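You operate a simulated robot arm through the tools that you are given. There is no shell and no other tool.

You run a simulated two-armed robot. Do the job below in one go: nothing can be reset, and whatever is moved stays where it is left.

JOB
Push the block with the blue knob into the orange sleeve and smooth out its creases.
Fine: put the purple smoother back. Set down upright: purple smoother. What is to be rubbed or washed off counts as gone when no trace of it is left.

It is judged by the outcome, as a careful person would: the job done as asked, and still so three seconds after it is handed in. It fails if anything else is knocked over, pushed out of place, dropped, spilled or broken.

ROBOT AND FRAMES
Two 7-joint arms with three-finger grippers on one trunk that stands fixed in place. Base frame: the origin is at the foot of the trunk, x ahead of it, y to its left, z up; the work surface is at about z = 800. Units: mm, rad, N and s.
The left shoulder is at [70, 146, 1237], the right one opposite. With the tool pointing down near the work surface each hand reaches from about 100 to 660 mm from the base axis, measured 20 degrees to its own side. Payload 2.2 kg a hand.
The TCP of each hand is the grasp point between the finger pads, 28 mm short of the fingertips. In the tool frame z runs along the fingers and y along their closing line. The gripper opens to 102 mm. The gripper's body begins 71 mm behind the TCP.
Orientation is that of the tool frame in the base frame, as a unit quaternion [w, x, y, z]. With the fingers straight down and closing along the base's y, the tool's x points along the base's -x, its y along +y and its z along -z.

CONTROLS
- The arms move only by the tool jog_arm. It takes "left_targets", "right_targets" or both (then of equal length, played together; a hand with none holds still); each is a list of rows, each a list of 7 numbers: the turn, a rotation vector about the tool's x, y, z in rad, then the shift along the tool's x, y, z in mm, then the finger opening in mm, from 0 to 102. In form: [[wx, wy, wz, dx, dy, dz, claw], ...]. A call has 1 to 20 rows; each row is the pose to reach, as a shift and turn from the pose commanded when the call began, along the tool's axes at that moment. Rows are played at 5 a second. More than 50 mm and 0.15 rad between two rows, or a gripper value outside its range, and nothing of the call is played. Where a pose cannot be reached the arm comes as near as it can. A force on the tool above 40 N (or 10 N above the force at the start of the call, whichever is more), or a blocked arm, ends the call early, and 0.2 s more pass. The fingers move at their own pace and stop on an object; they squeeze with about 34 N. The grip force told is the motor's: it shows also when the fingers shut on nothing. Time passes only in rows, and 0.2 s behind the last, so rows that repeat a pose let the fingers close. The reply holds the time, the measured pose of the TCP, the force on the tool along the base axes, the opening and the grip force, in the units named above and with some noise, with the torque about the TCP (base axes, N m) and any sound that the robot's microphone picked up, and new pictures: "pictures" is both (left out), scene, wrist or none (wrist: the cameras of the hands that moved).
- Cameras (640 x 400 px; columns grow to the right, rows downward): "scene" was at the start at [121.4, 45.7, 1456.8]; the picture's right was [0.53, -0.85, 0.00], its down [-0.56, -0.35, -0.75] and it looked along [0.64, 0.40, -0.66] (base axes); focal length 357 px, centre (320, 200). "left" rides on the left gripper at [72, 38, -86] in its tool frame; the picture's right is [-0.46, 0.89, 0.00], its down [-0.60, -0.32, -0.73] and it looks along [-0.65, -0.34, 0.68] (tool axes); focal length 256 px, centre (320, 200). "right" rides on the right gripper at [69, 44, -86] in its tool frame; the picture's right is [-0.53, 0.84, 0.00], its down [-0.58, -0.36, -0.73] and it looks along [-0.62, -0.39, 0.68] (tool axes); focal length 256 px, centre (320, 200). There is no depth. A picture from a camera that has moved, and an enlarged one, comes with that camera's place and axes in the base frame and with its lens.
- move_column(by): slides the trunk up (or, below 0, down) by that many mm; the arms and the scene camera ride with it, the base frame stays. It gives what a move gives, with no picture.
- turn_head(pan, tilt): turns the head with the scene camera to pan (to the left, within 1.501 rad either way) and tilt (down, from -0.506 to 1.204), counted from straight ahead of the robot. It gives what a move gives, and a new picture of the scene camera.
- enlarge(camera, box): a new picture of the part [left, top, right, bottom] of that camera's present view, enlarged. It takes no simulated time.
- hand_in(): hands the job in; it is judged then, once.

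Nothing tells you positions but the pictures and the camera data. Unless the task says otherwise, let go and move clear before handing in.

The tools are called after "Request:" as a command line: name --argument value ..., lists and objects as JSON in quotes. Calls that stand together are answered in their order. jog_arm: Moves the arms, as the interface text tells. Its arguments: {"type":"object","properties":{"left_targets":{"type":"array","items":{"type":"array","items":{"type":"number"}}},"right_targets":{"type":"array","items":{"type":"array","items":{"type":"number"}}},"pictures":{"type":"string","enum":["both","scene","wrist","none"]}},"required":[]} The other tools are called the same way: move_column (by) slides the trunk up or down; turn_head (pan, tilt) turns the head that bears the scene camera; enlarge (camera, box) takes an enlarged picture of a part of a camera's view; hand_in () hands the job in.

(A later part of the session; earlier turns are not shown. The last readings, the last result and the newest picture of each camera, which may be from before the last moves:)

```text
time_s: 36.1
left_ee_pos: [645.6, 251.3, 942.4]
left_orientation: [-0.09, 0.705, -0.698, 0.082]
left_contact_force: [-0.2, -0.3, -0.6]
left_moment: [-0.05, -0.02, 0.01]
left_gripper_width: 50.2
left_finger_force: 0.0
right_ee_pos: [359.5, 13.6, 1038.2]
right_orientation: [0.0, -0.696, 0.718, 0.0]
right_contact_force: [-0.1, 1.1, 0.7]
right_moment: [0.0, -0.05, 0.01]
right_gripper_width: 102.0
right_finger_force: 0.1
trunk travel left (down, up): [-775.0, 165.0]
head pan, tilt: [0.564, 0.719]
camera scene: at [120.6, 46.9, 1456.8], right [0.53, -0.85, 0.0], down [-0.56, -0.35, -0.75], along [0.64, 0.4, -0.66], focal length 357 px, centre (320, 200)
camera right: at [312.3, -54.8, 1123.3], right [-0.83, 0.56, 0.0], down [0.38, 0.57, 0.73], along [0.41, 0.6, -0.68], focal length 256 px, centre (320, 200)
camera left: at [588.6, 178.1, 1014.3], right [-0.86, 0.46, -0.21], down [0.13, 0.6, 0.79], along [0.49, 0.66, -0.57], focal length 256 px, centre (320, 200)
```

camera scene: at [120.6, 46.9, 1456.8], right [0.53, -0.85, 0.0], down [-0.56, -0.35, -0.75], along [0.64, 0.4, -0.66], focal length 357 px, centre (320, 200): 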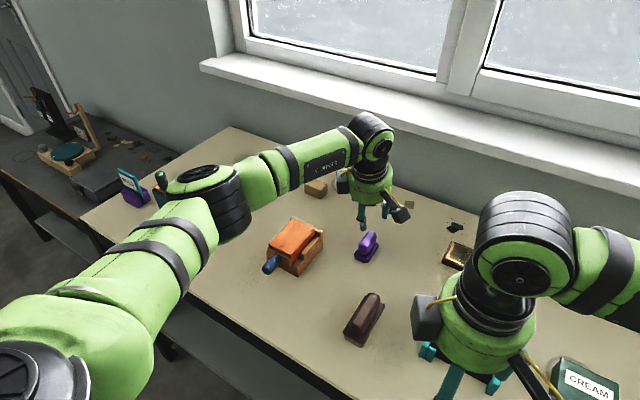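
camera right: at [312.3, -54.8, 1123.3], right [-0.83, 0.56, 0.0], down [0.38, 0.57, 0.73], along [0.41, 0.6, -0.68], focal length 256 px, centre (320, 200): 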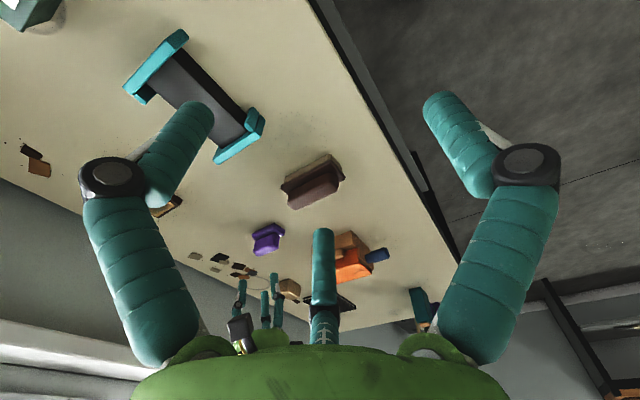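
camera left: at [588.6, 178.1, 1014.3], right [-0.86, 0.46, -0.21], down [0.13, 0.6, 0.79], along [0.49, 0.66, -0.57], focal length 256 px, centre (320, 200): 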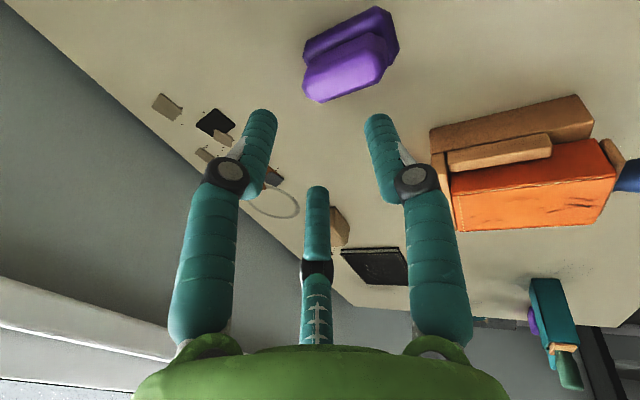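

The left hand reached the spot above the smoother. Measuring the smoother from all three cameras.

Request:
enlarge --camera "left" --box '[270, 0, 430, 110]'

Request:
enlarge --camera "scene" --box '[330, 170, 430, 275]'

Request:
enlarge --camera "right" --box '[210, 205, 330, 340]'

```text
3.64 times, centred on (350, 55) of left
camera zoom: at [588.6, 178.1, 1014.3], right [-0.86, 0.46, -0.21], down [0.13, 0.6, 0.79], along [0.49, 0.66, -0.57], focal length 931 px, centre (211, 727)
```

zoom: 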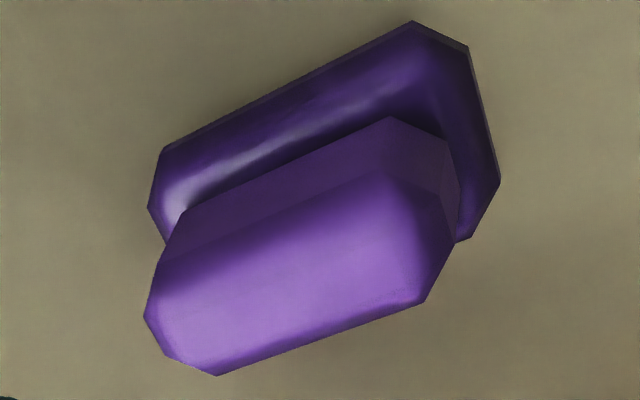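

```text
3.81 times, centred on (380, 222) of scene
camera zoom: at [120.6, 46.9, 1456.8], right [0.53, -0.85, 0.0], down [-0.56, -0.35, -0.75], along [0.64, 0.4, -0.66], focal length 1360 px, centre (91, 114)
```

zoom: 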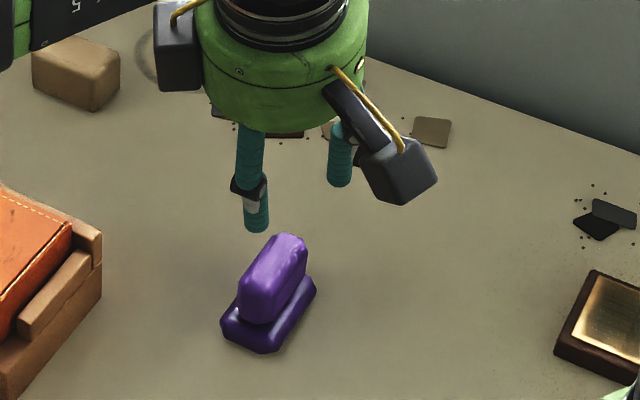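

```text
2.96 times, centred on (270, 272) of right
camera zoom: at [312.3, -54.8, 1123.3], right [-0.83, 0.56, 0.0], down [0.38, 0.57, 0.73], along [0.41, 0.6, -0.68], focal length 758 px, centre (468, -15)
```

zoom: 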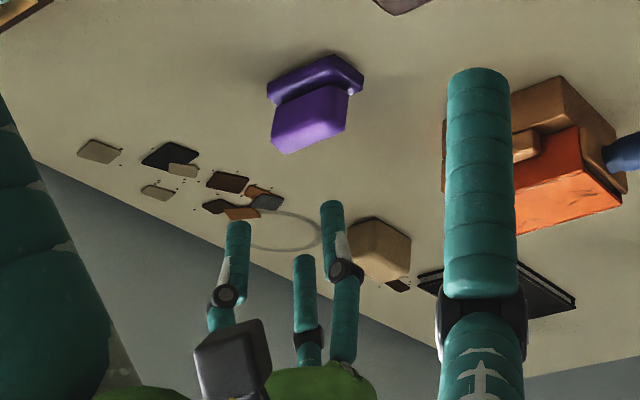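

The smoother's centre is at about [653, 251], its handle spans x≈627–680, y≈239–264, and its top is at z≈848. I'll descend with one finger behind the near end and two beside the handle.

Request:
jog_arm --left_targets '[[0, 0, 0, 0.3, 10, 28, 52], [0, 0, 0, 0.5, 21, 55, 52], [0, 0, 0, 0.7, 24.5, 68, 52], [0, 0, 0, 0.7, 24.5, 68, 52]]'

Request:
enlarge --camera "left" --box '[230, 30, 430, 170]'

Request:
enlarge --camera "scene" --box '[330, 185, 430, 275]'

Request:
enlarge --camera "right" --box '[210, 205, 330, 290]'

```text
time_s: 37.1
left_ee_pos: [636.4, 253.1, 868.7]
left_orientation: [-0.089, 0.705, -0.699, 0.08]
left_contact_force: [0.1, 0.1, -0.4]
left_moment: [0.0, 0.0, 0.0]
left_gripper_width: 52.1
left_finger_force: 0.1
right_ee_pos: [360.1, 13.2, 1038.2]
right_orientation: [0.0, -0.695, 0.719, 0.0]
right_contact_force: [0.2, -0.6, -0.2]
right_moment: [-0.02, -0.03, 0.01]
right_gripper_width: 102.0
right_finger_force: 0.0
trunk travel left (down, up): [-775.0, 165.0]
head pan, tilt: [0.564, 0.719]
camera scene: at [121.3, 45.8, 1456.8], right [0.53, -0.85, 0.0], down [-0.56, -0.35, -0.75], along [0.64, 0.4, -0.66], focal length 357 px, centre (320, 200)
camera left: at [581.3, 178.1, 942.1], right [-0.86, 0.46, -0.21], down [0.13, 0.6, 0.79], along [0.49, 0.66, -0.57], focal length 256 px, centre (320, 200)
```

scene: 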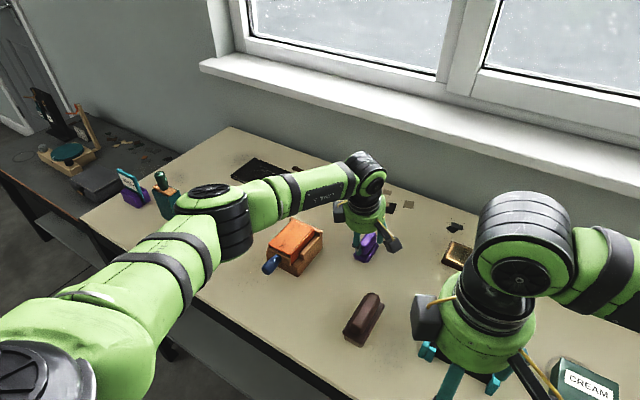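
left: 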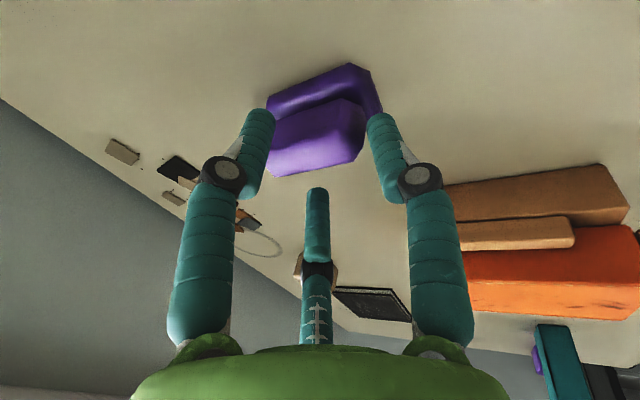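

```text
2.86 times, centred on (330, 100) of left
camera zoom: at [581.3, 178.1, 942.1], right [-0.86, 0.46, -0.21], down [0.13, 0.6, 0.79], along [0.49, 0.66, -0.57], focal length 731 px, centre (291, 486)
```

zoom: 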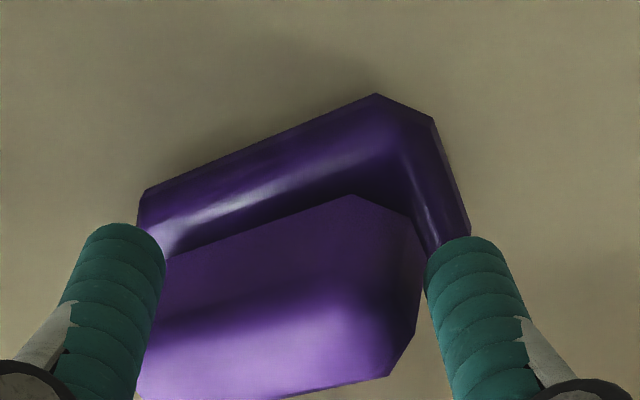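

```text
4.44 times, centred on (380, 230) of scene
camera zoom: at [121.3, 45.8, 1456.8], right [0.53, -0.85, 0.0], down [-0.56, -0.35, -0.75], along [0.64, 0.4, -0.66], focal length 1586 px, centre (53, 67)
```

zoom: 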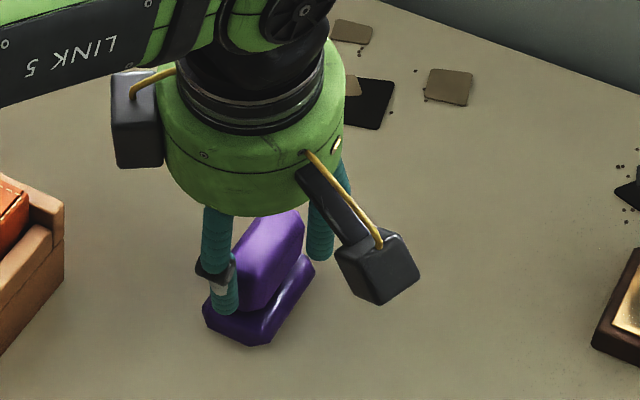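

```text
4.71 times, centred on (270, 248) of right
camera zoom: at [312.8, -55.5, 1123.1], right [-0.83, 0.56, 0.0], down [0.38, 0.56, 0.73], along [0.41, 0.61, -0.68], focal length 1205 px, centre (555, -24)
```

zoom: 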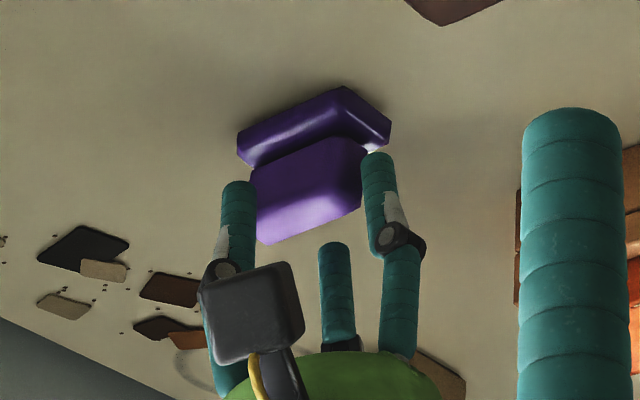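

Everything straddles cleanly. Descending the last 12 mm, then closing on the handle.

Request:
jog_arm --left_targets '[[0, 0, 0, 0.6, 1.4, 6, 52], [0, 0, 0, 1.1, 2.8, 11.3, 52], [0, 0, 0, 1.1, 2.8, 11.3, 52]]' --pictures "none"

```text
time_s: 37.9
left_ee_pos: [638.2, 249.0, 857.2]
left_orientation: [-0.09, 0.705, -0.699, 0.08]
left_contact_force: [-0.3, -0.1, -1.2]
left_moment: [-0.03, 0.0, 0.0]
left_gripper_width: 52.1
left_finger_force: 0.1
right_ee_pos: [359.3, 12.6, 1036.8]
right_orientation: [0.0, -0.696, 0.718, 0.0]
right_contact_force: [0.0, -0.1, 0.1]
right_moment: [0.0, 0.01, -0.02]
right_gripper_width: 101.9
right_finger_force: 0.0
trunk travel left (down, up): [-775.0, 165.0]
head pan, tilt: [0.564, 0.719]
```

Request:
jog_arm --left_targets '[[0, 0, 0, 0, 0, 0, 44], [0, 0, 0, 0, 0, 0, 38], [0, 0, 0, 0, 0, 0, 32], [0, 0, 0, 0, 0, 0, 24], [0, 0, 0, 0, 0, 0, 10], [0, 0, 0, 0, 0, 0, 0], [0, 0, 0, 0, 0, 0, 0]]'

Request:
enlarge --camera "left" --box '[230, 30, 430, 220]'

Request:
enlarge --camera "scene" --box '[330, 185, 430, 275]'

Request:
enlarge --camera "right" --box '[210, 205, 330, 290]'

```text
time_s: 39.5
left_ee_pos: [637.9, 251.0, 857.1]
left_orientation: [-0.09, 0.705, -0.699, 0.081]
left_contact_force: [-0.8, 0.3, 0.7]
left_moment: [-0.03, 0.01, -0.01]
left_gripper_width: 29.6
left_finger_force: 34.3
right_ee_pos: [358.6, 12.6, 1037.0]
right_orientation: [0.0, -0.696, 0.718, 0.0]
right_contact_force: [-0.1, -0.4, -0.4]
right_moment: [-0.02, -0.02, -0.01]
right_gripper_width: 102.0
right_finger_force: 0.1
trunk travel left (down, up): [-775.0, 165.0]
head pan, tilt: [0.564, 0.719]
camera scene: at [121.3, 45.7, 1456.8], right [0.53, -0.85, 0.0], down [-0.56, -0.35, -0.75], along [0.64, 0.4, -0.66], focal length 357 px, centre (320, 200)
camera left: at [581.7, 176.8, 930.5], right [-0.86, 0.46, -0.21], down [0.13, 0.6, 0.79], along [0.49, 0.66, -0.57], focal length 256 px, centre (320, 200)
```

scene: 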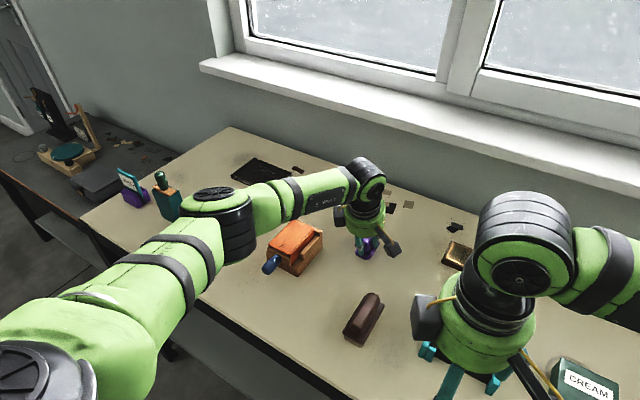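
left: 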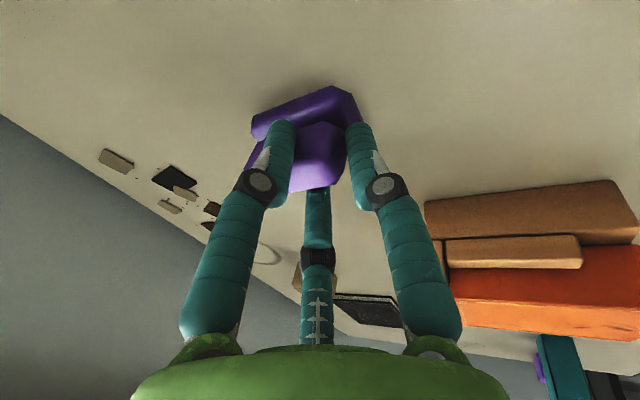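

```text
2.11 times, centred on (330, 125) of left
camera zoom: at [581.7, 176.8, 930.5], right [-0.86, 0.46, -0.21], down [0.13, 0.6, 0.79], along [0.49, 0.66, -0.57], focal length 539 px, centre (299, 358)
```

zoom: 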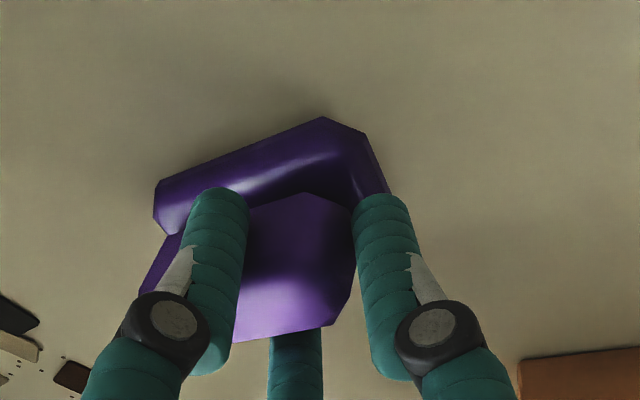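

```text
4.44 times, centred on (380, 230) of scene
camera zoom: at [121.3, 45.7, 1456.8], right [0.53, -0.85, 0.0], down [-0.56, -0.35, -0.75], along [0.64, 0.4, -0.66], focal length 1586 px, centre (53, 67)
```

zoom: 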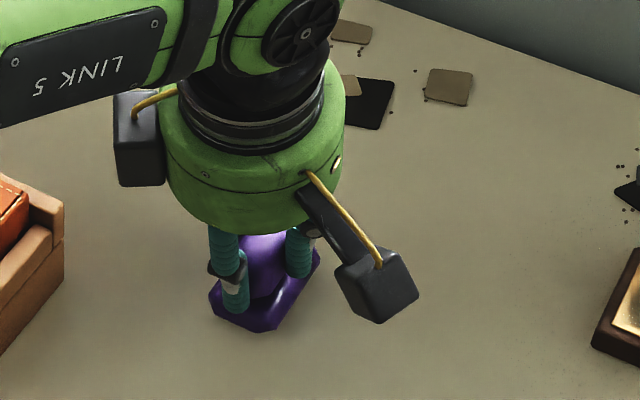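

```text
4.71 times, centred on (270, 248) of right
camera zoom: at [312.9, -55.6, 1123.1], right [-0.83, 0.56, 0.0], down [0.38, 0.56, 0.73], along [0.41, 0.61, -0.68], focal length 1205 px, centre (555, -24)
```

zoom: 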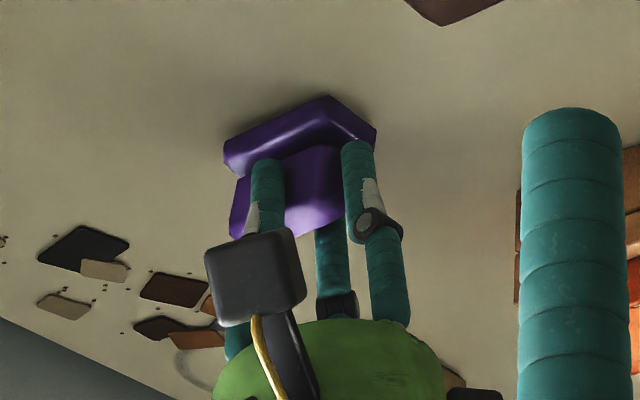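

The smoother is held (29.6 mm, 34 N); the finger behind it nudged it about 9 mm forward, which I'll undo when I put it back. Lifting it and carrying it above the sleeve.

Request:
jog_arm --left_targets '[[0, 0, 0, -0.1, -2.4, -9.7, 0], [0, 0, 0, -0.3, -7.2, -29, 0], [0, 0, 0, -0.6, -14.4, -58, 0], [0, 0, 0, -0.85, -20.5, -82.3, 0], [0, 0, 0, -28, 3, -88, 0], [0, 0, 0, -56, 26, -93, 0], [0, 0, 0, -84, 50, -99, 0], [0, 0, 0, -112, 74, -105, 0], [0, 0, 0, -139.1, 96.8, -110, 0], [0, 0, 0, -139.1, 96.8, -110, 0]]'

Request:
enlarge --camera "scene" --box '[230, 180, 350, 280]'

Request:
enlarge --camera "right" --box '[270, 190, 430, 300]'

Request:
enlarge --camera "left" --box '[200, 30, 460, 200]'

```text
time_s: 41.7
left_ee_pos: [517.0, 388.2, 942.9]
left_orientation: [-0.09, 0.705, -0.699, 0.08]
left_contact_force: [-0.7, -0.2, -1.0]
left_moment: [0.05, 0.05, 0.02]
left_gripper_width: 29.3
left_finger_force: 34.1
right_ee_pos: [360.3, 13.1, 1036.7]
right_orientation: [0.0, -0.696, 0.718, -0.001]
right_contact_force: [-0.7, 0.2, 0.1]
right_moment: [0.01, 0.02, -0.02]
right_gripper_width: 102.2
right_finger_force: 0.1
trunk travel left (down, up): [-775.0, 165.0]
head pan, tilt: [0.564, 0.719]
camera scene: at [122.3, 45.1, 1456.7], right [0.53, -0.85, 0.0], down [-0.56, -0.35, -0.75], along [0.64, 0.4, -0.66], focal length 357 px, centre (320, 200)
camera left: at [459.9, 314.5, 1016.0], right [-0.86, 0.46, -0.21], down [0.13, 0.6, 0.79], along [0.49, 0.66, -0.57], focal length 256 px, centre (320, 200)
```

scene: 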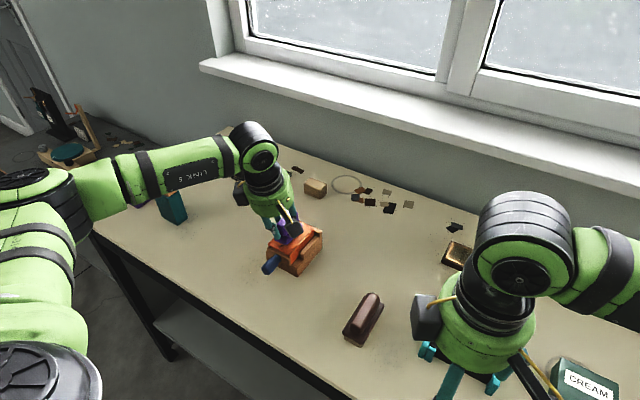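
left: 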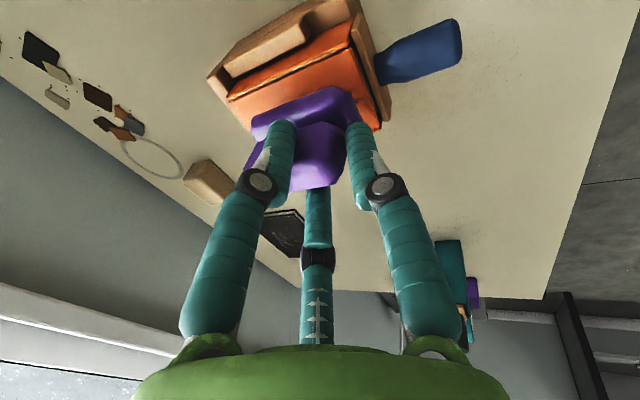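

```text
4.00 times, centred on (290, 230) of scene
camera zoom: at [122.3, 45.1, 1456.7], right [0.53, -0.85, 0.0], down [-0.56, -0.35, -0.75], along [0.64, 0.4, -0.66], focal length 1428 px, centre (440, 80)
```

zoom: 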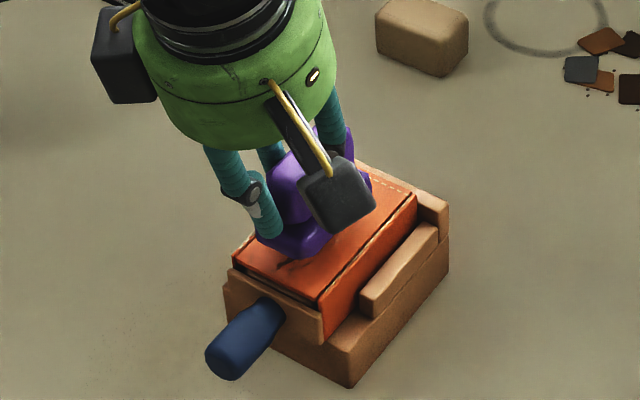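

```text
3.64 times, centred on (350, 245) of right
camera zoom: at [313.6, -56.0, 1122.8], right [-0.83, 0.56, 0.0], down [0.38, 0.56, 0.73], along [0.41, 0.61, -0.68], focal length 931 px, centre (211, 36)
```

zoom: 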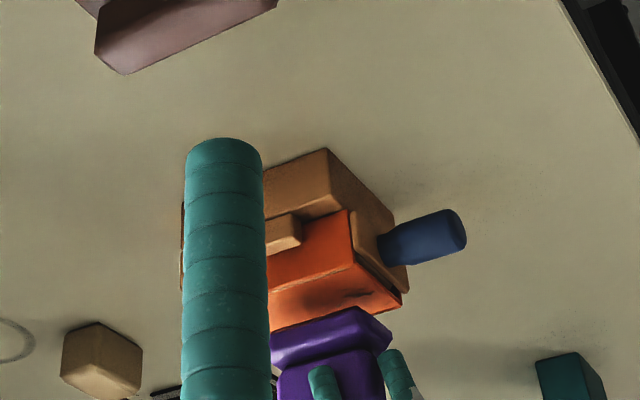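

```text
2.35 times, centred on (330, 115) of left
camera zoom: at [459.9, 314.5, 1016.0], right [-0.86, 0.46, -0.21], down [0.13, 0.6, 0.79], along [0.49, 0.66, -0.57], focal length 602 px, centre (296, 400)
```

zoom: 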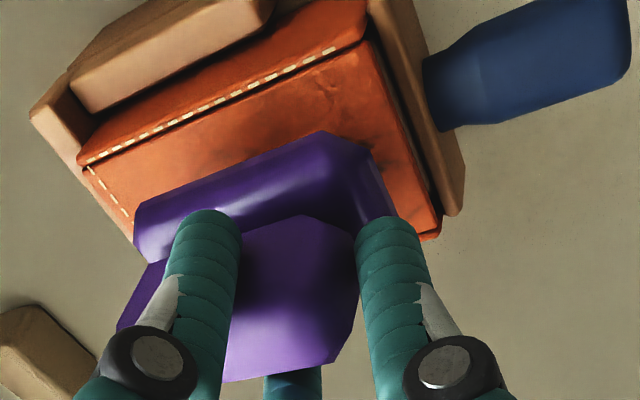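

The smoother hangs level about 13 mm above the sleeve. I'll position it at the near-left part of the top and lower gently until I feel contact.

Request:
jog_arm --left_targets '[[0, 0, 0, -9, 10.8, 6.6, 0], [0, 0, 0, -9, 11.3, 8.5, 0], [0, 0, 0, -9, 11.8, 10.5, 0], [0, 0, 0, -9, 11.8, 10.5, 0]]' --pictures "none"

```text
time_s: 42.7
left_ee_pos: [506.5, 398.2, 931.2]
left_orientation: [-0.09, 0.706, -0.698, 0.08]
left_contact_force: [0.2, -0.2, -0.8]
left_moment: [-0.02, -0.01, 0.0]
left_gripper_width: 29.4
left_finger_force: 33.9
right_ee_pos: [360.2, 13.3, 1036.9]
right_orientation: [0.0, -0.696, 0.718, 0.0]
right_contact_force: [0.1, -0.6, 0.5]
right_moment: [0.0, 0.0, -0.03]
right_gripper_width: 101.7
right_finger_force: 0.0
trunk travel left (down, up): [-775.0, 165.0]
head pan, tilt: [0.564, 0.719]
```

Request:
jog_arm --left_targets '[[0, 0, 0, 0, 0.24, 1, 0], [0, 0, 0, 0, 0.48, 2, 0], [0, 0, 0, 0, 0.48, 2, 0]]' --pictures "none"

```text
time_s: 43.5
left_ee_pos: [507.9, 396.1, 928.5]
left_orientation: [-0.09, 0.705, -0.699, 0.082]
left_contact_force: [0.7, -0.1, 0.9]
left_moment: [-0.04, 0.04, -0.03]
left_gripper_width: 29.6
left_finger_force: 34.0
right_ee_pos: [359.3, 12.7, 1038.3]
right_orientation: [0.0, -0.696, 0.718, 0.0]
right_contact_force: [-0.2, 0.6, 0.1]
right_moment: [-0.01, -0.02, 0.0]
right_gripper_width: 102.3
right_finger_force: 0.0
trunk travel left (down, up): [-775.0, 165.0]
head pan, tilt: [0.564, 0.719]
```

Request:
jog_arm --left_targets '[[0, 0, 0, 0, 0.24, 1, 0], [0, 0, 0, 0, 0.48, 2, 0], [0, 0, 0, 0, 0.48, 2, 0]]' --pictures "none"

```text
time_s: 44.3
left_ee_pos: [507.2, 397.1, 928.9]
left_orientation: [-0.091, 0.705, -0.698, 0.082]
left_contact_force: [-0.2, 2.4, 10.2]
left_moment: [-0.12, -0.06, -0.01]
left_gripper_width: 29.5
left_finger_force: 33.9
right_ee_pos: [358.6, 10.6, 1038.1]
right_orientation: [0.001, -0.696, 0.718, -0.001]
right_contact_force: [1.4, 0.4, 0.9]
right_moment: [-0.03, -0.02, 0.0]
right_gripper_width: 101.9
right_finger_force: 0.0
trunk travel left (down, up): [-775.0, 165.0]
head pan, tilt: [0.564, 0.719]
```

Contact at about 10 N. First stroke: forward along the sleeve toward its back stop, then check.

Request:
jog_arm --left_targets '[[0, 0, 0, 0.1, -7, 1.7, 0], [0, 0, 0, 0.2, -14, 3.5, 0], [0, 0, 0, 0.25, -21, 5.2, 0], [0, 0, 0, 0.3, -28, 7, 0], [0, 0, 0, 0.4, -35, 8.7, 0]]'

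Request:
enlarge --camera "scene" --box '[230, 190, 350, 280]'

Request:
enlarge --camera "left" --box '[200, 0, 460, 170]'

```text
time_s: 45.5
left_ee_pos: [541.7, 395.3, 928.5]
left_orientation: [-0.09, 0.705, -0.699, 0.081]
left_contact_force: [-4.1, -0.9, 10.2]
left_moment: [-0.2, 0.17, -0.09]
left_gripper_width: 29.4
left_finger_force: 34.2
right_ee_pos: [358.1, 10.6, 1038.3]
right_orientation: [0.001, -0.696, 0.718, 0.0]
right_contact_force: [0.9, -0.3, 1.1]
right_moment: [-0.01, 0.02, 0.0]
right_gripper_width: 101.8
right_finger_force: 0.1
trunk travel left (down, up): [-775.0, 165.0]
head pan, tilt: [0.564, 0.719]
camera scene: at [118.3, 44.0, 1457.1], right [0.53, -0.85, 0.0], down [-0.56, -0.35, -0.75], along [0.64, 0.4, -0.66], focal length 357 px, centre (320, 200)
camera left: at [484.9, 322.1, 1001.1], right [-0.86, 0.46, -0.21], down [0.13, 0.6, 0.79], along [0.49, 0.66, -0.57], focal length 256 px, centre (320, 200)
```

scene: 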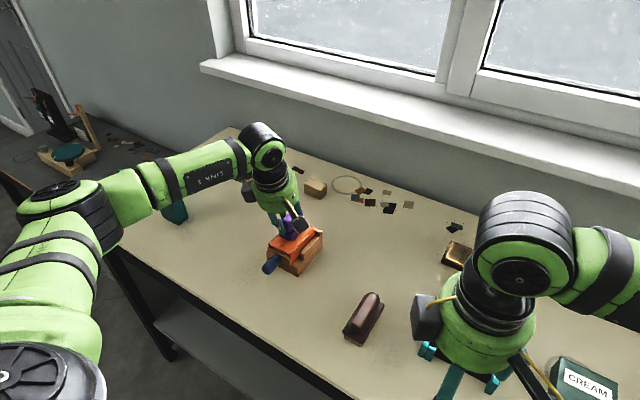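
left: 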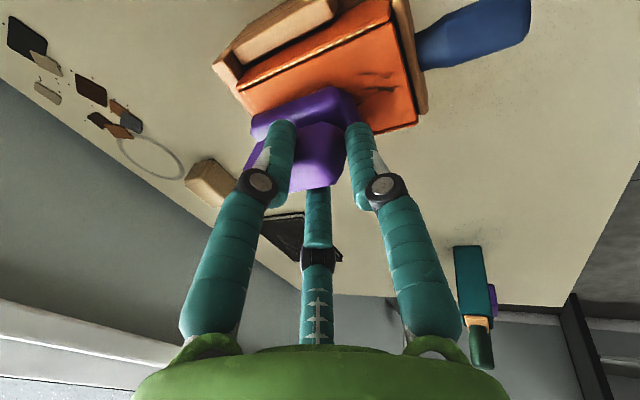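

```text
4.44 times, centred on (290, 235) of scene
camera zoom: at [118.3, 44.0, 1457.1], right [0.53, -0.85, 0.0], down [-0.56, -0.35, -0.75], along [0.64, 0.4, -0.66], focal length 1586 px, centre (453, 44)
```

zoom: 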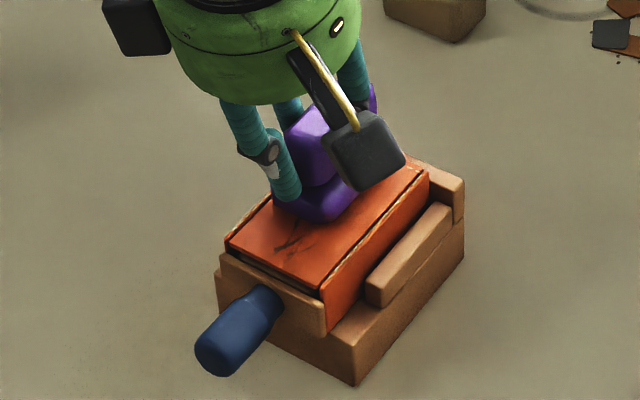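

```text
2.35 times, centred on (330, 85) of left
camera zoom: at [484.9, 322.1, 1001.1], right [-0.86, 0.46, -0.21], down [0.13, 0.6, 0.79], along [0.49, 0.66, -0.57], focal length 602 px, centre (296, 471)
```

zoom: 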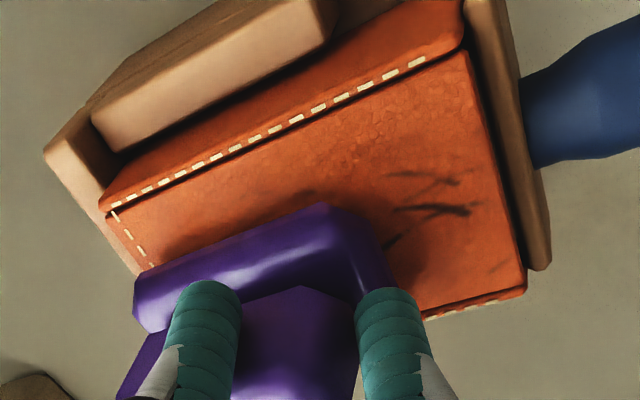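

The near creases are still there after one pass, so I'll rub back and forth over them several times, keeping the same light pressure.

Request:
jog_arm --left_targets '[[0, 0, 0, -0.1, 10.2, -2.5, 0], [0, 0, 0, -0.2, 20.4, -5, 0], [0, 0, 0, -0.35, 30.5, -7.6, 0], [0, 0, 0, -0.48, 40.7, -10.1, 0], [0, 0, 0, -0.35, 30.5, -7.6, 0], [0, 0, 0, -0.2, 20.4, -5, 0], [0, 0, 0, -0.1, 10.2, -2.5, 0], [0, 0, 0, 0, 0, 0, 0], [0, 0, 0, -0.1, 10.2, -2.5, 0], [0, 0, 0, -0.2, 20.4, -5, 0], [0, 0, 0, -0.35, 30.5, -7.6, 0], [0, 0, 0, -0.48, 40.7, -10.1, 0], [0, 0, 0, -0.35, 30.5, -7.6, 0], [0, 0, 0, -0.2, 20.4, -5, 0], [0, 0, 0, -0.1, 10.2, -2.5, 0], [0, 0, 0, 0, 0, 0, 0]]'

Request:
enlarge --camera "left" --box '[200, 0, 460, 170]'

Request:
enlarge --camera "scene" --box '[230, 190, 350, 280]'

```text
time_s: 48.9
left_ee_pos: [541.4, 394.3, 927.0]
left_orientation: [-0.09, 0.705, -0.699, 0.081]
left_contact_force: [-6.5, -0.4, 14.7]
left_moment: [-0.12, 0.21, -0.04]
left_gripper_width: 29.1
left_finger_force: 33.7
right_ee_pos: [357.4, 10.5, 1037.9]
right_orientation: [0.001, -0.695, 0.719, 0.0]
right_contact_force: [0.9, -0.5, 0.2]
right_moment: [0.0, 0.03, -0.01]
right_gripper_width: 101.9
right_finger_force: 0.1
trunk travel left (down, up): [-775.0, 165.0]
head pan, tilt: [0.564, 0.719]
camera scene: at [117.9, 43.8, 1457.2], right [0.53, -0.85, 0.0], down [-0.56, -0.35, -0.75], along [0.64, 0.4, -0.66], focal length 357 px, centre (320, 200)
camera left: at [484.1, 321.5, 1000.7], right [-0.86, 0.46, -0.21], down [0.13, 0.6, 0.79], along [0.49, 0.66, -0.57], focal length 256 px, centre (320, 200)
```

scene: 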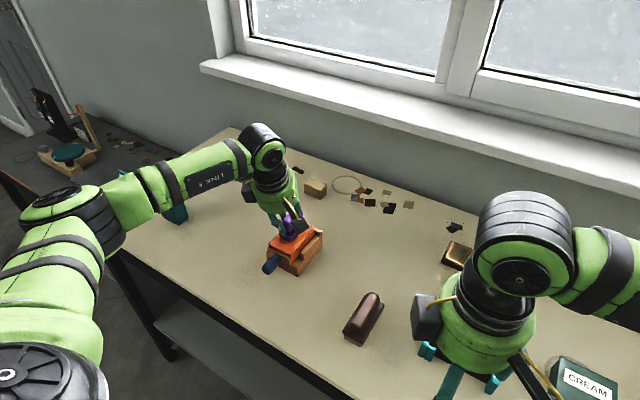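
left: 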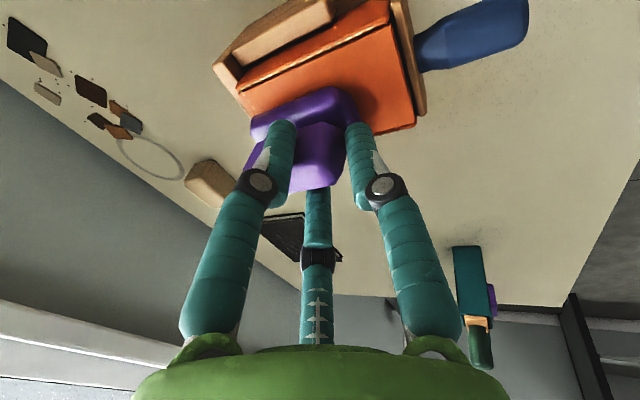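

```text
2.35 times, centred on (330, 85) of left
camera zoom: at [484.1, 321.5, 1000.7], right [-0.86, 0.46, -0.21], down [0.13, 0.6, 0.79], along [0.49, 0.66, -0.57], focal length 602 px, centre (296, 471)
```

zoom: 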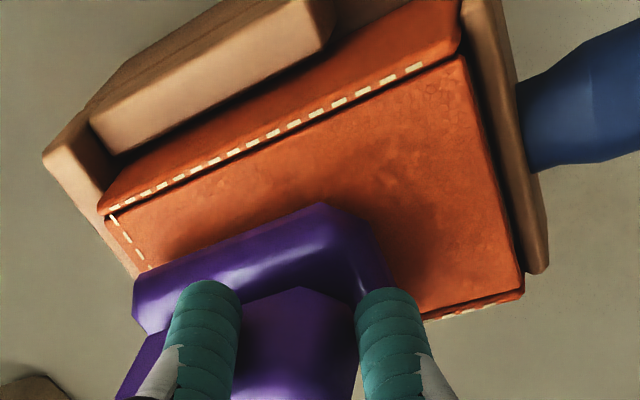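

```text
4.44 times, centred on (290, 235) of scene
camera zoom: at [117.9, 43.8, 1457.2], right [0.53, -0.85, 0.0], down [-0.56, -0.35, -0.75], along [0.64, 0.4, -0.66], focal length 1586 px, centre (453, 44)
```

zoom: 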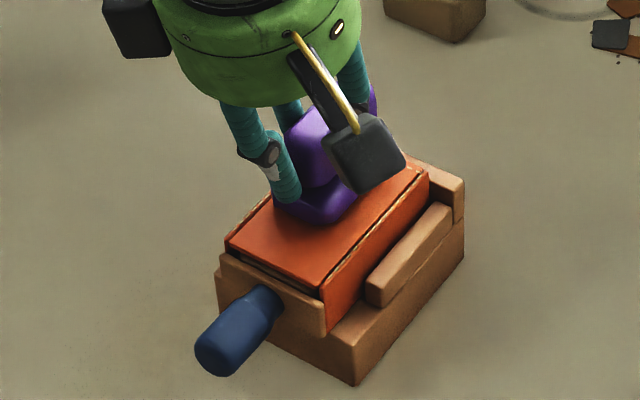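

The near creases have vanished. Next I'll rub the right-hand lane and the far end the same way.

Request:
jog_arm --left_targets '[[0, 0, 0, 8, 0.06, -0.1, 0], [0, 0, 0, 17, 0.13, -0.2, 0], [0, 0, 0, 16.9, 9.8, -2.6, 0], [0, 0, 0, 16.8, 19.5, -5.0, 0], [0, 0, 0, 16.6, 29.2, -7.4, 0], [0, 0, 0, 16.5, 39.9, -10.1, 0], [0, 0, 0, 16.6, 29.2, -7.4, 0], [0, 0, 0, 16.8, 19.5, -5.0, 0], [0, 0, 0, 16.9, 9.8, -2.6, 0], [0, 0, 0, 17, 0.13, -0.2, 0], [0, 0, 0, 17.1, -6.7, 1.5, 0], [0, 0, 0, 16.9, 4, -1.2, 0], [0, 0, 0, 16.8, 13.7, -3.6, 0], [0, 0, 0, 16.7, 23.4, -6, 0], [0, 0, 0, 16.8, 13.7, -3.6, 0], [0, 0, 0, 16.9, 4, -1.2, 0], [0, 0, 0, 17.1, -6.7, 1.5, 0], [0, 0, 0, 8.1, -6.7, 1.6, 0], [0, 0, 0, 0.1, -6.8, 1.7, 0], [0, 0, 0, 0, 3.9, -1, 0]]' --pictures "wrist"

```text
time_s: 53.1
left_ee_pos: [540.0, 398.1, 927.4]
left_orientation: [-0.091, 0.705, -0.698, 0.082]
left_contact_force: [3.4, 0.7, 9.2]
left_moment: [-0.19, -0.35, 0.04]
left_gripper_width: 29.2
left_finger_force: 34.0
right_ee_pos: [358.3, 11.6, 1037.7]
right_orientation: [0.001, -0.696, 0.718, -0.001]
right_contact_force: [0.0, -0.7, 0.4]
right_moment: [0.02, -0.01, -0.02]
right_gripper_width: 102.0
right_finger_force: 0.0
trunk travel left (down, up): [-775.0, 165.0]
head pan, tilt: [0.564, 0.719]
camera left: at [482.6, 323.3, 1000.1], right [-0.86, 0.46, -0.21], down [0.12, 0.6, 0.79], along [0.49, 0.66, -0.57], focal length 256 px, centre (320, 200)
```

left: 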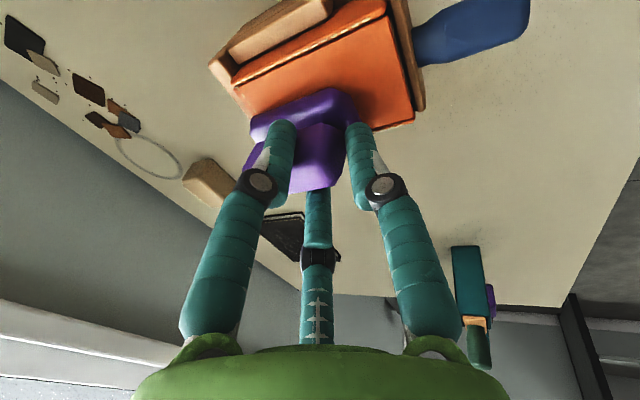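

Now a few more strokes on the far-left part, then I'll lift off to inspect the whole top.

Request:
jog_arm --left_targets '[[0, 0, 0, 0.1, -9.7, 2.4, 0], [0, 0, 0, 0, 0, 0, 0], [0, 0, 0, -0.1, 9.7, -2.4, 0], [0, 0, 0, -0.2, 19.4, -4.8, 0], [0, 0, 0, -0.1, 9.7, -2.4, 0], [0, 0, 0, 0, 0, 0, 0], [0, 0, 0, 0.1, -9.7, 2.4, 0], [0, 0, 0, -4.9, -9.7, 2.5, 0], [0, 0, 0, -5, 0, 0.1, 0], [0, 0, 0, -5.1, 11.6, -2.8, 0], [0, 0, 0, -5.3, 24.2, -6, 0], [0, 0, 0, -5.4, 33.9, -8.4, 0], [0, 0, 0, -5.3, 24.2, -6, 0], [0, 0, 0, -5.1, 11.6, -2.8, 0], [0, 0, 0, -5, 0, 0.1, 0], [0, 0, 0, -4.9, -9.7, 2.5, 0], [0, 0, 0, -3.1, -9.7, -18.1, 0], [0, 0, 0, -3.4, -15.7, -42.3, 0], [0, 0, 0, -3.4, -15.7, -42.3, 0]]'

Request:
enlarge --camera "scene" --box '[230, 190, 350, 280]'

Request:
enlarge --camera "left" --box '[200, 0, 460, 170]'

```text
time_s: 57.1
left_ee_pos: [546.5, 398.7, 969.5]
left_orientation: [-0.089, 0.705, -0.699, 0.08]
left_contact_force: [0.8, -0.2, -0.8]
left_moment: [-0.01, 0.04, -0.02]
left_gripper_width: 29.6
left_finger_force: 34.3
right_ee_pos: [360.5, 12.8, 1036.7]
right_orientation: [-0.001, -0.696, 0.718, 0.001]
right_contact_force: [0.0, 0.7, 0.3]
right_moment: [-0.02, 0.02, 0.03]
right_gripper_width: 102.2
right_finger_force: 0.1
trunk travel left (down, up): [-775.0, 165.0]
head pan, tilt: [0.564, 0.719]
camera scene: at [122.6, 46.3, 1456.6], right [0.53, -0.85, 0.0], down [-0.56, -0.35, -0.75], along [0.64, 0.4, -0.66], focal length 357 px, centre (320, 200)
camera left: at [489.5, 325.8, 1043.0], right [-0.87, 0.46, -0.2], down [0.13, 0.6, 0.79], along [0.48, 0.66, -0.57], focal length 256 px, centre (320, 200)
```

scene: 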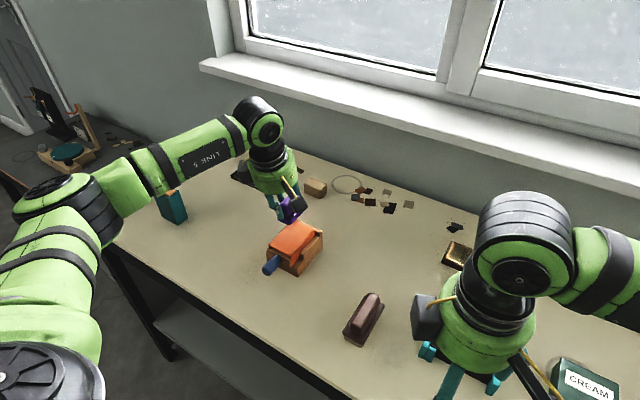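
left: 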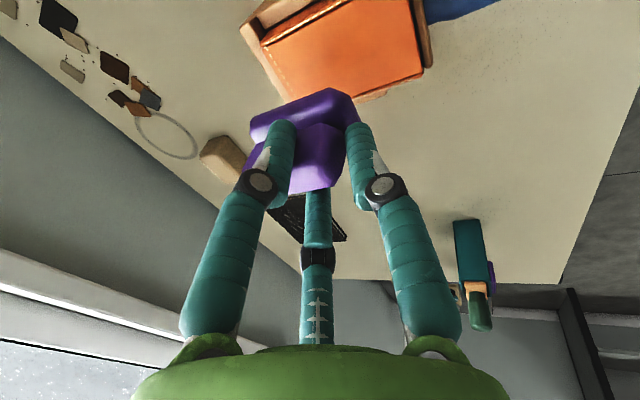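

```text
4.44 times, centred on (290, 235) of scene
camera zoom: at [122.6, 46.3, 1456.6], right [0.53, -0.85, 0.0], down [-0.56, -0.35, -0.75], along [0.64, 0.4, -0.66], focal length 1586 px, centre (453, 44)
```

zoom: 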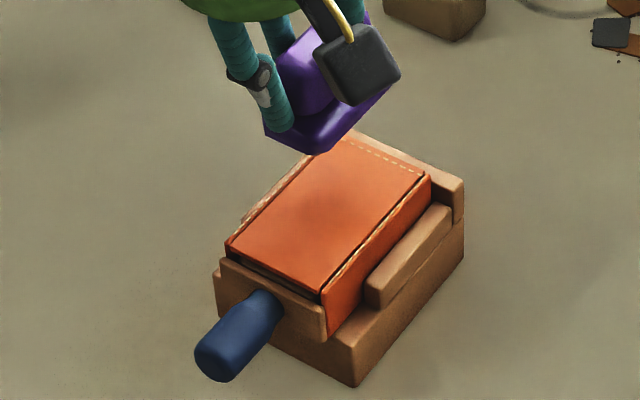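

```text
2.35 times, centred on (330, 85) of left
camera zoom: at [489.5, 325.8, 1043.0], right [-0.87, 0.46, -0.2], down [0.13, 0.6, 0.79], along [0.48, 0.66, -0.57], focal length 602 px, centre (296, 471)
```

zoom: 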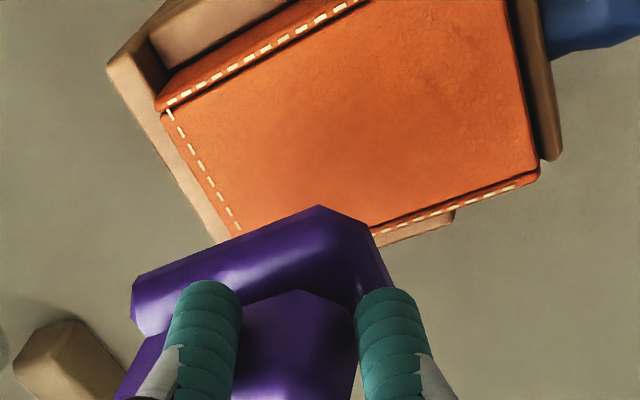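

No creases are visible on the exposed top. I'll carry the smoother back over its own spot, then check the sleeve's far corner that was hidden.

Request:
jog_arm --left_targets '[[0, 0, 0, 30, -6, 3, 0], [0, 0, 0, 61, -20, 12, 0], [0, 0, 0, 92, -38, 27, 0], [0, 0, 0, 122, -55, 44, 0], [0, 0, 0, 152.3, -70.9, 60.1, 0], [0, 0, 0, 152.3, -70.9, 60.1, 0], [0, 0, 0, 152.3, -70.9, 60.1, 0]]'

Request:
enlarge --camera "scene" --box '[250, 205, 340, 280]'

Request:
enlarge --camera "left" --box '[400, 100, 640, 300]'

Request:
enlarge --camera "right" --box '[210, 205, 330, 290]'

```text
time_s: 58.7
left_ee_pos: [629.8, 248.5, 928.2]
left_orientation: [-0.089, 0.705, -0.699, 0.081]
left_contact_force: [0.4, -0.3, -0.6]
left_moment: [0.02, 0.02, 0.0]
left_gripper_width: 29.3
left_finger_force: 34.1
right_ee_pos: [358.5, 12.1, 1037.5]
right_orientation: [0.0, -0.696, 0.718, 0.0]
right_contact_force: [-0.3, 0.7, 0.0]
right_moment: [0.0, -0.01, -0.01]
right_gripper_width: 102.0
right_finger_force: 0.0
trunk travel left (down, up): [-775.0, 165.0]
head pan, tilt: [0.564, 0.719]
camera scene: at [121.6, 45.6, 1456.7], right [0.53, -0.85, 0.0], down [-0.56, -0.35, -0.75], along [0.64, 0.4, -0.66], focal length 357 px, centre (320, 200)
camera left: at [572.9, 175.3, 1000.7], right [-0.86, 0.46, -0.21], down [0.13, 0.6, 0.79], along [0.49, 0.66, -0.57], focal length 256 px, centre (320, 200)
```

scene: 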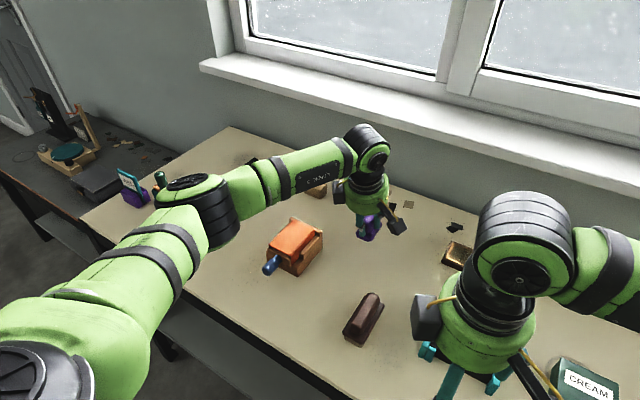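
left: 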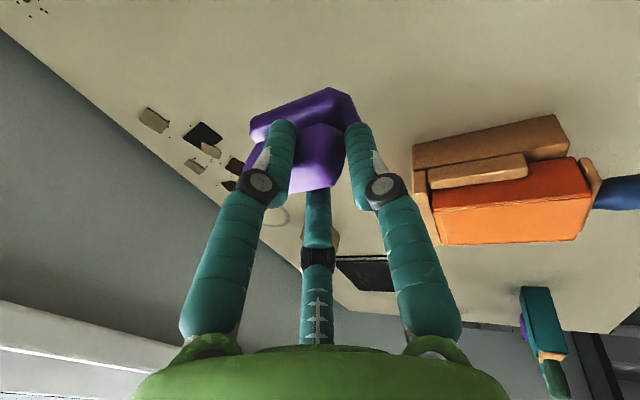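

```text
5.33 times, centred on (295, 242) of scene
camera zoom: at [121.6, 45.6, 1456.7], right [0.53, -0.85, 0.0], down [-0.56, -0.35, -0.75], along [0.64, 0.4, -0.66], focal length 1903 px, centre (453, -27)
```

zoom: 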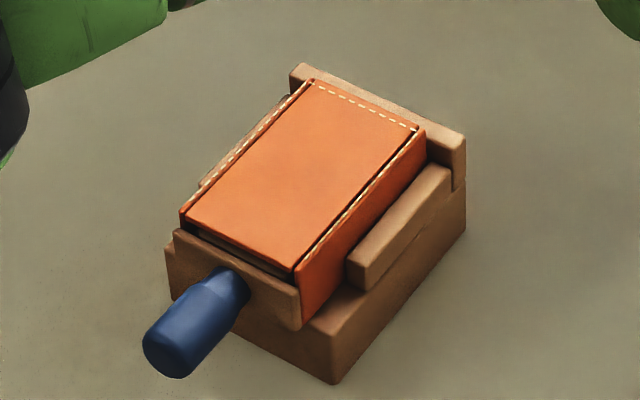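

```text
2.00 times, centred on (520, 200) of left
camera zoom: at [572.9, 175.3, 1000.7], right [-0.86, 0.46, -0.21], down [0.13, 0.6, 0.79], along [0.49, 0.66, -0.57], focal length 512 px, centre (-80, 200)
```

zoom: 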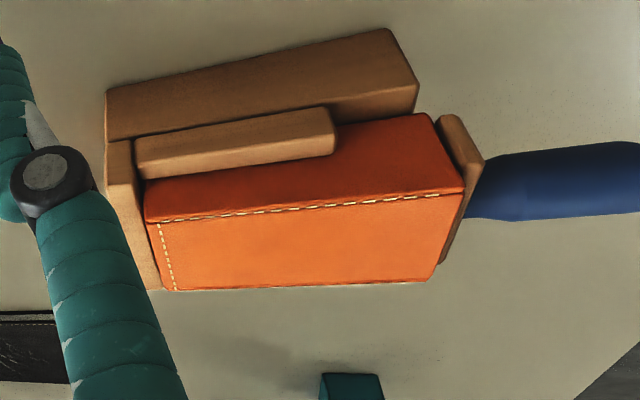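

```text
4.71 times, centred on (270, 248) of right
camera zoom: at [313.1, -55.7, 1123.0], right [-0.83, 0.56, 0.0], down [0.38, 0.56, 0.73], along [0.41, 0.61, -0.68], focal length 1205 px, centre (555, -24)
```

zoom: 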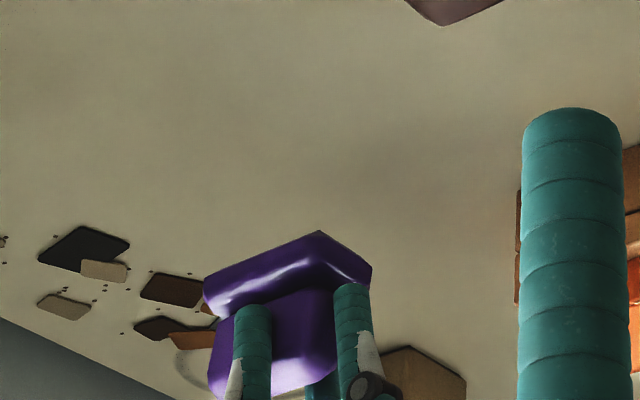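

The whole top is clean and the block is still seated. Now I'll lower the smoother onto its original spot.

Request:
jog_arm --left_targets '[[0, 0, 0, 0.25, 6, 24.2, 0], [0, 0, 0, 0.5, 12.1, 48.4, 0], [0, 0, 0, 0.62, 15, 60, 0], [0, 0, 0, 0.67, 16.2, 64.9, 0], [0, 0, 0, 0.68, 16.5, 66, 0], [0, 0, 0, 0.68, 16.5, 66, 0]]'

Request:
enlarge --camera "right" --box '[210, 205, 330, 290]'

Request:
enlarge --camera "scene" --box '[330, 185, 430, 275]'

```text
time_s: 60.1
left_ee_pos: [628.1, 248.7, 859.3]
left_orientation: [-0.089, 0.705, -0.699, 0.08]
left_contact_force: [-0.2, -0.3, -1.0]
left_moment: [0.0, 0.04, 0.0]
left_gripper_width: 29.3
left_finger_force: 33.8
right_ee_pos: [359.1, 11.3, 1037.2]
right_orientation: [0.0, -0.696, 0.718, 0.0]
right_contact_force: [-0.1, 0.1, -0.1]
right_moment: [0.01, 0.01, 0.0]
right_gripper_width: 102.1
right_finger_force: 0.1
trunk travel left (down, up): [-775.0, 165.0]
head pan, tilt: [0.564, 0.719]
camera scene: at [121.4, 45.8, 1456.7], right [0.53, -0.85, 0.0], down [-0.56, -0.35, -0.75], along [0.64, 0.4, -0.66], focal length 357 px, centre (320, 200)
camera left: at [572.6, 175.6, 932.6], right [-0.86, 0.46, -0.21], down [0.13, 0.6, 0.79], along [0.49, 0.66, -0.57], focal length 256 px, centre (320, 200)
```

scene: 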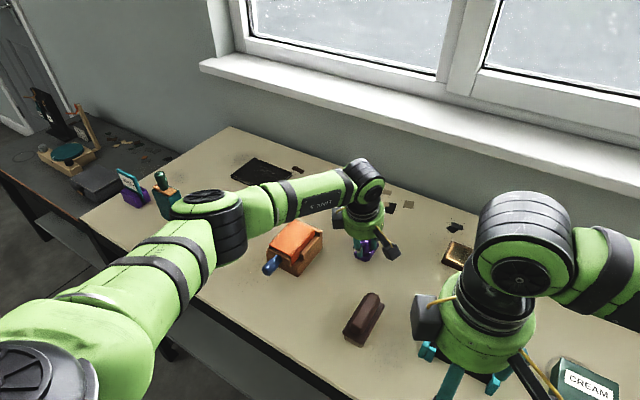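
left: 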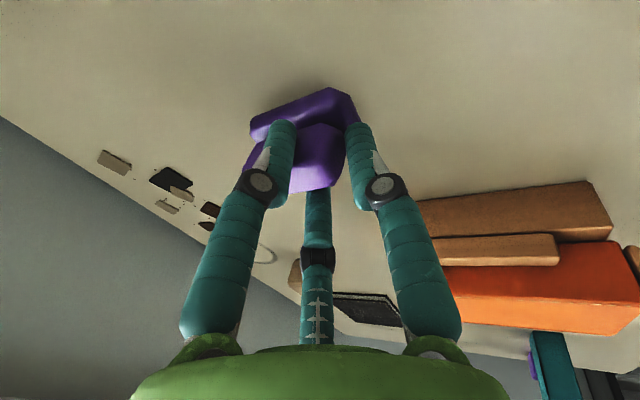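

```text
4.71 times, centred on (270, 248) of right
camera zoom: at [312.9, -55.5, 1123.1], right [-0.83, 0.56, 0.0], down [0.38, 0.56, 0.73], along [0.41, 0.61, -0.68], focal length 1205 px, centre (555, -24)
```

zoom: 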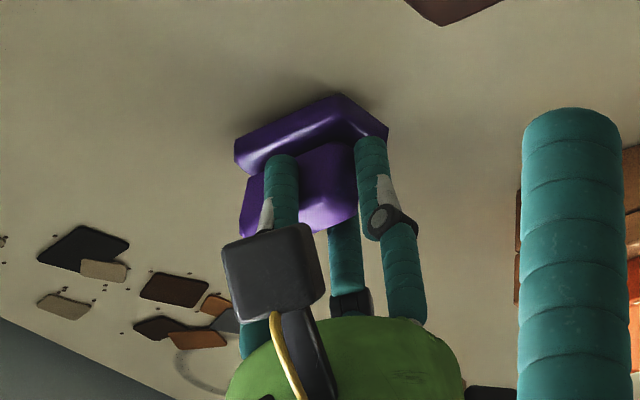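

```text
4.44 times, centred on (380, 230) of scene
camera zoom: at [121.4, 45.8, 1456.7], right [0.53, -0.85, 0.0], down [-0.56, -0.35, -0.75], along [0.64, 0.4, -0.66], focal length 1586 px, centre (53, 67)
```

zoom: 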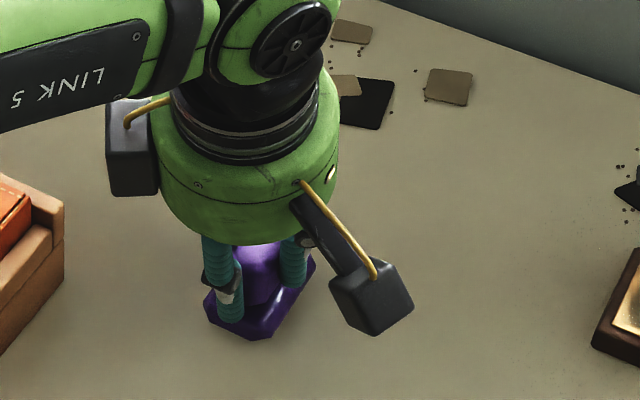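

The smoother is back over its spot, about 2 mm above the table. I'll lower until contact.

Request:
jog_arm --left_targets '[[0, 0, 0, 0, 0.2, 0.8, 0], [0, 0, 0, 0, 0.4, 1.6, 0], [0, 0, 0, 0, 0.4, 1.6, 0]]' --pictures "none"

```text
time_s: 60.9
left_ee_pos: [628.5, 248.8, 859.8]
left_orientation: [-0.09, 0.705, -0.699, 0.081]
left_contact_force: [-0.4, -0.3, -0.8]
left_moment: [0.0, -0.03, -0.02]
left_gripper_width: 29.1
left_finger_force: 34.7
right_ee_pos: [359.9, 13.1, 1037.5]
right_orientation: [0.0, -0.696, 0.718, -0.001]
right_contact_force: [-0.2, 0.9, 0.0]
right_moment: [0.01, 0.01, 0.04]
right_gripper_width: 102.2
right_finger_force: 0.0
trunk travel left (down, up): [-775.0, 165.0]
head pan, tilt: [0.564, 0.719]
```

Request:
jog_arm --left_targets '[[0, 0, 0, 0, 0.2, 0.8, 0], [0, 0, 0, 0, 0.35, 1.4, 0], [0, 0, 0, 0, 0.35, 1.4, 0]]' --pictures "none"

```text
time_s: 61.7
left_ee_pos: [629.2, 249.6, 857.0]
left_orientation: [-0.09, 0.705, -0.698, 0.081]
left_contact_force: [-0.1, 0.4, 1.5]
left_moment: [-0.01, -0.05, 0.01]
left_gripper_width: 29.3
left_finger_force: 34.0
right_ee_pos: [359.8, 12.4, 1036.8]
right_orientation: [0.0, -0.696, 0.718, 0.001]
right_contact_force: [-0.2, 1.3, 0.6]
right_moment: [-0.01, 0.02, 0.04]
right_gripper_width: 102.1
right_finger_force: 0.1
trunk travel left (down, up): [-775.0, 165.0]
head pan, tilt: [0.564, 0.719]
```

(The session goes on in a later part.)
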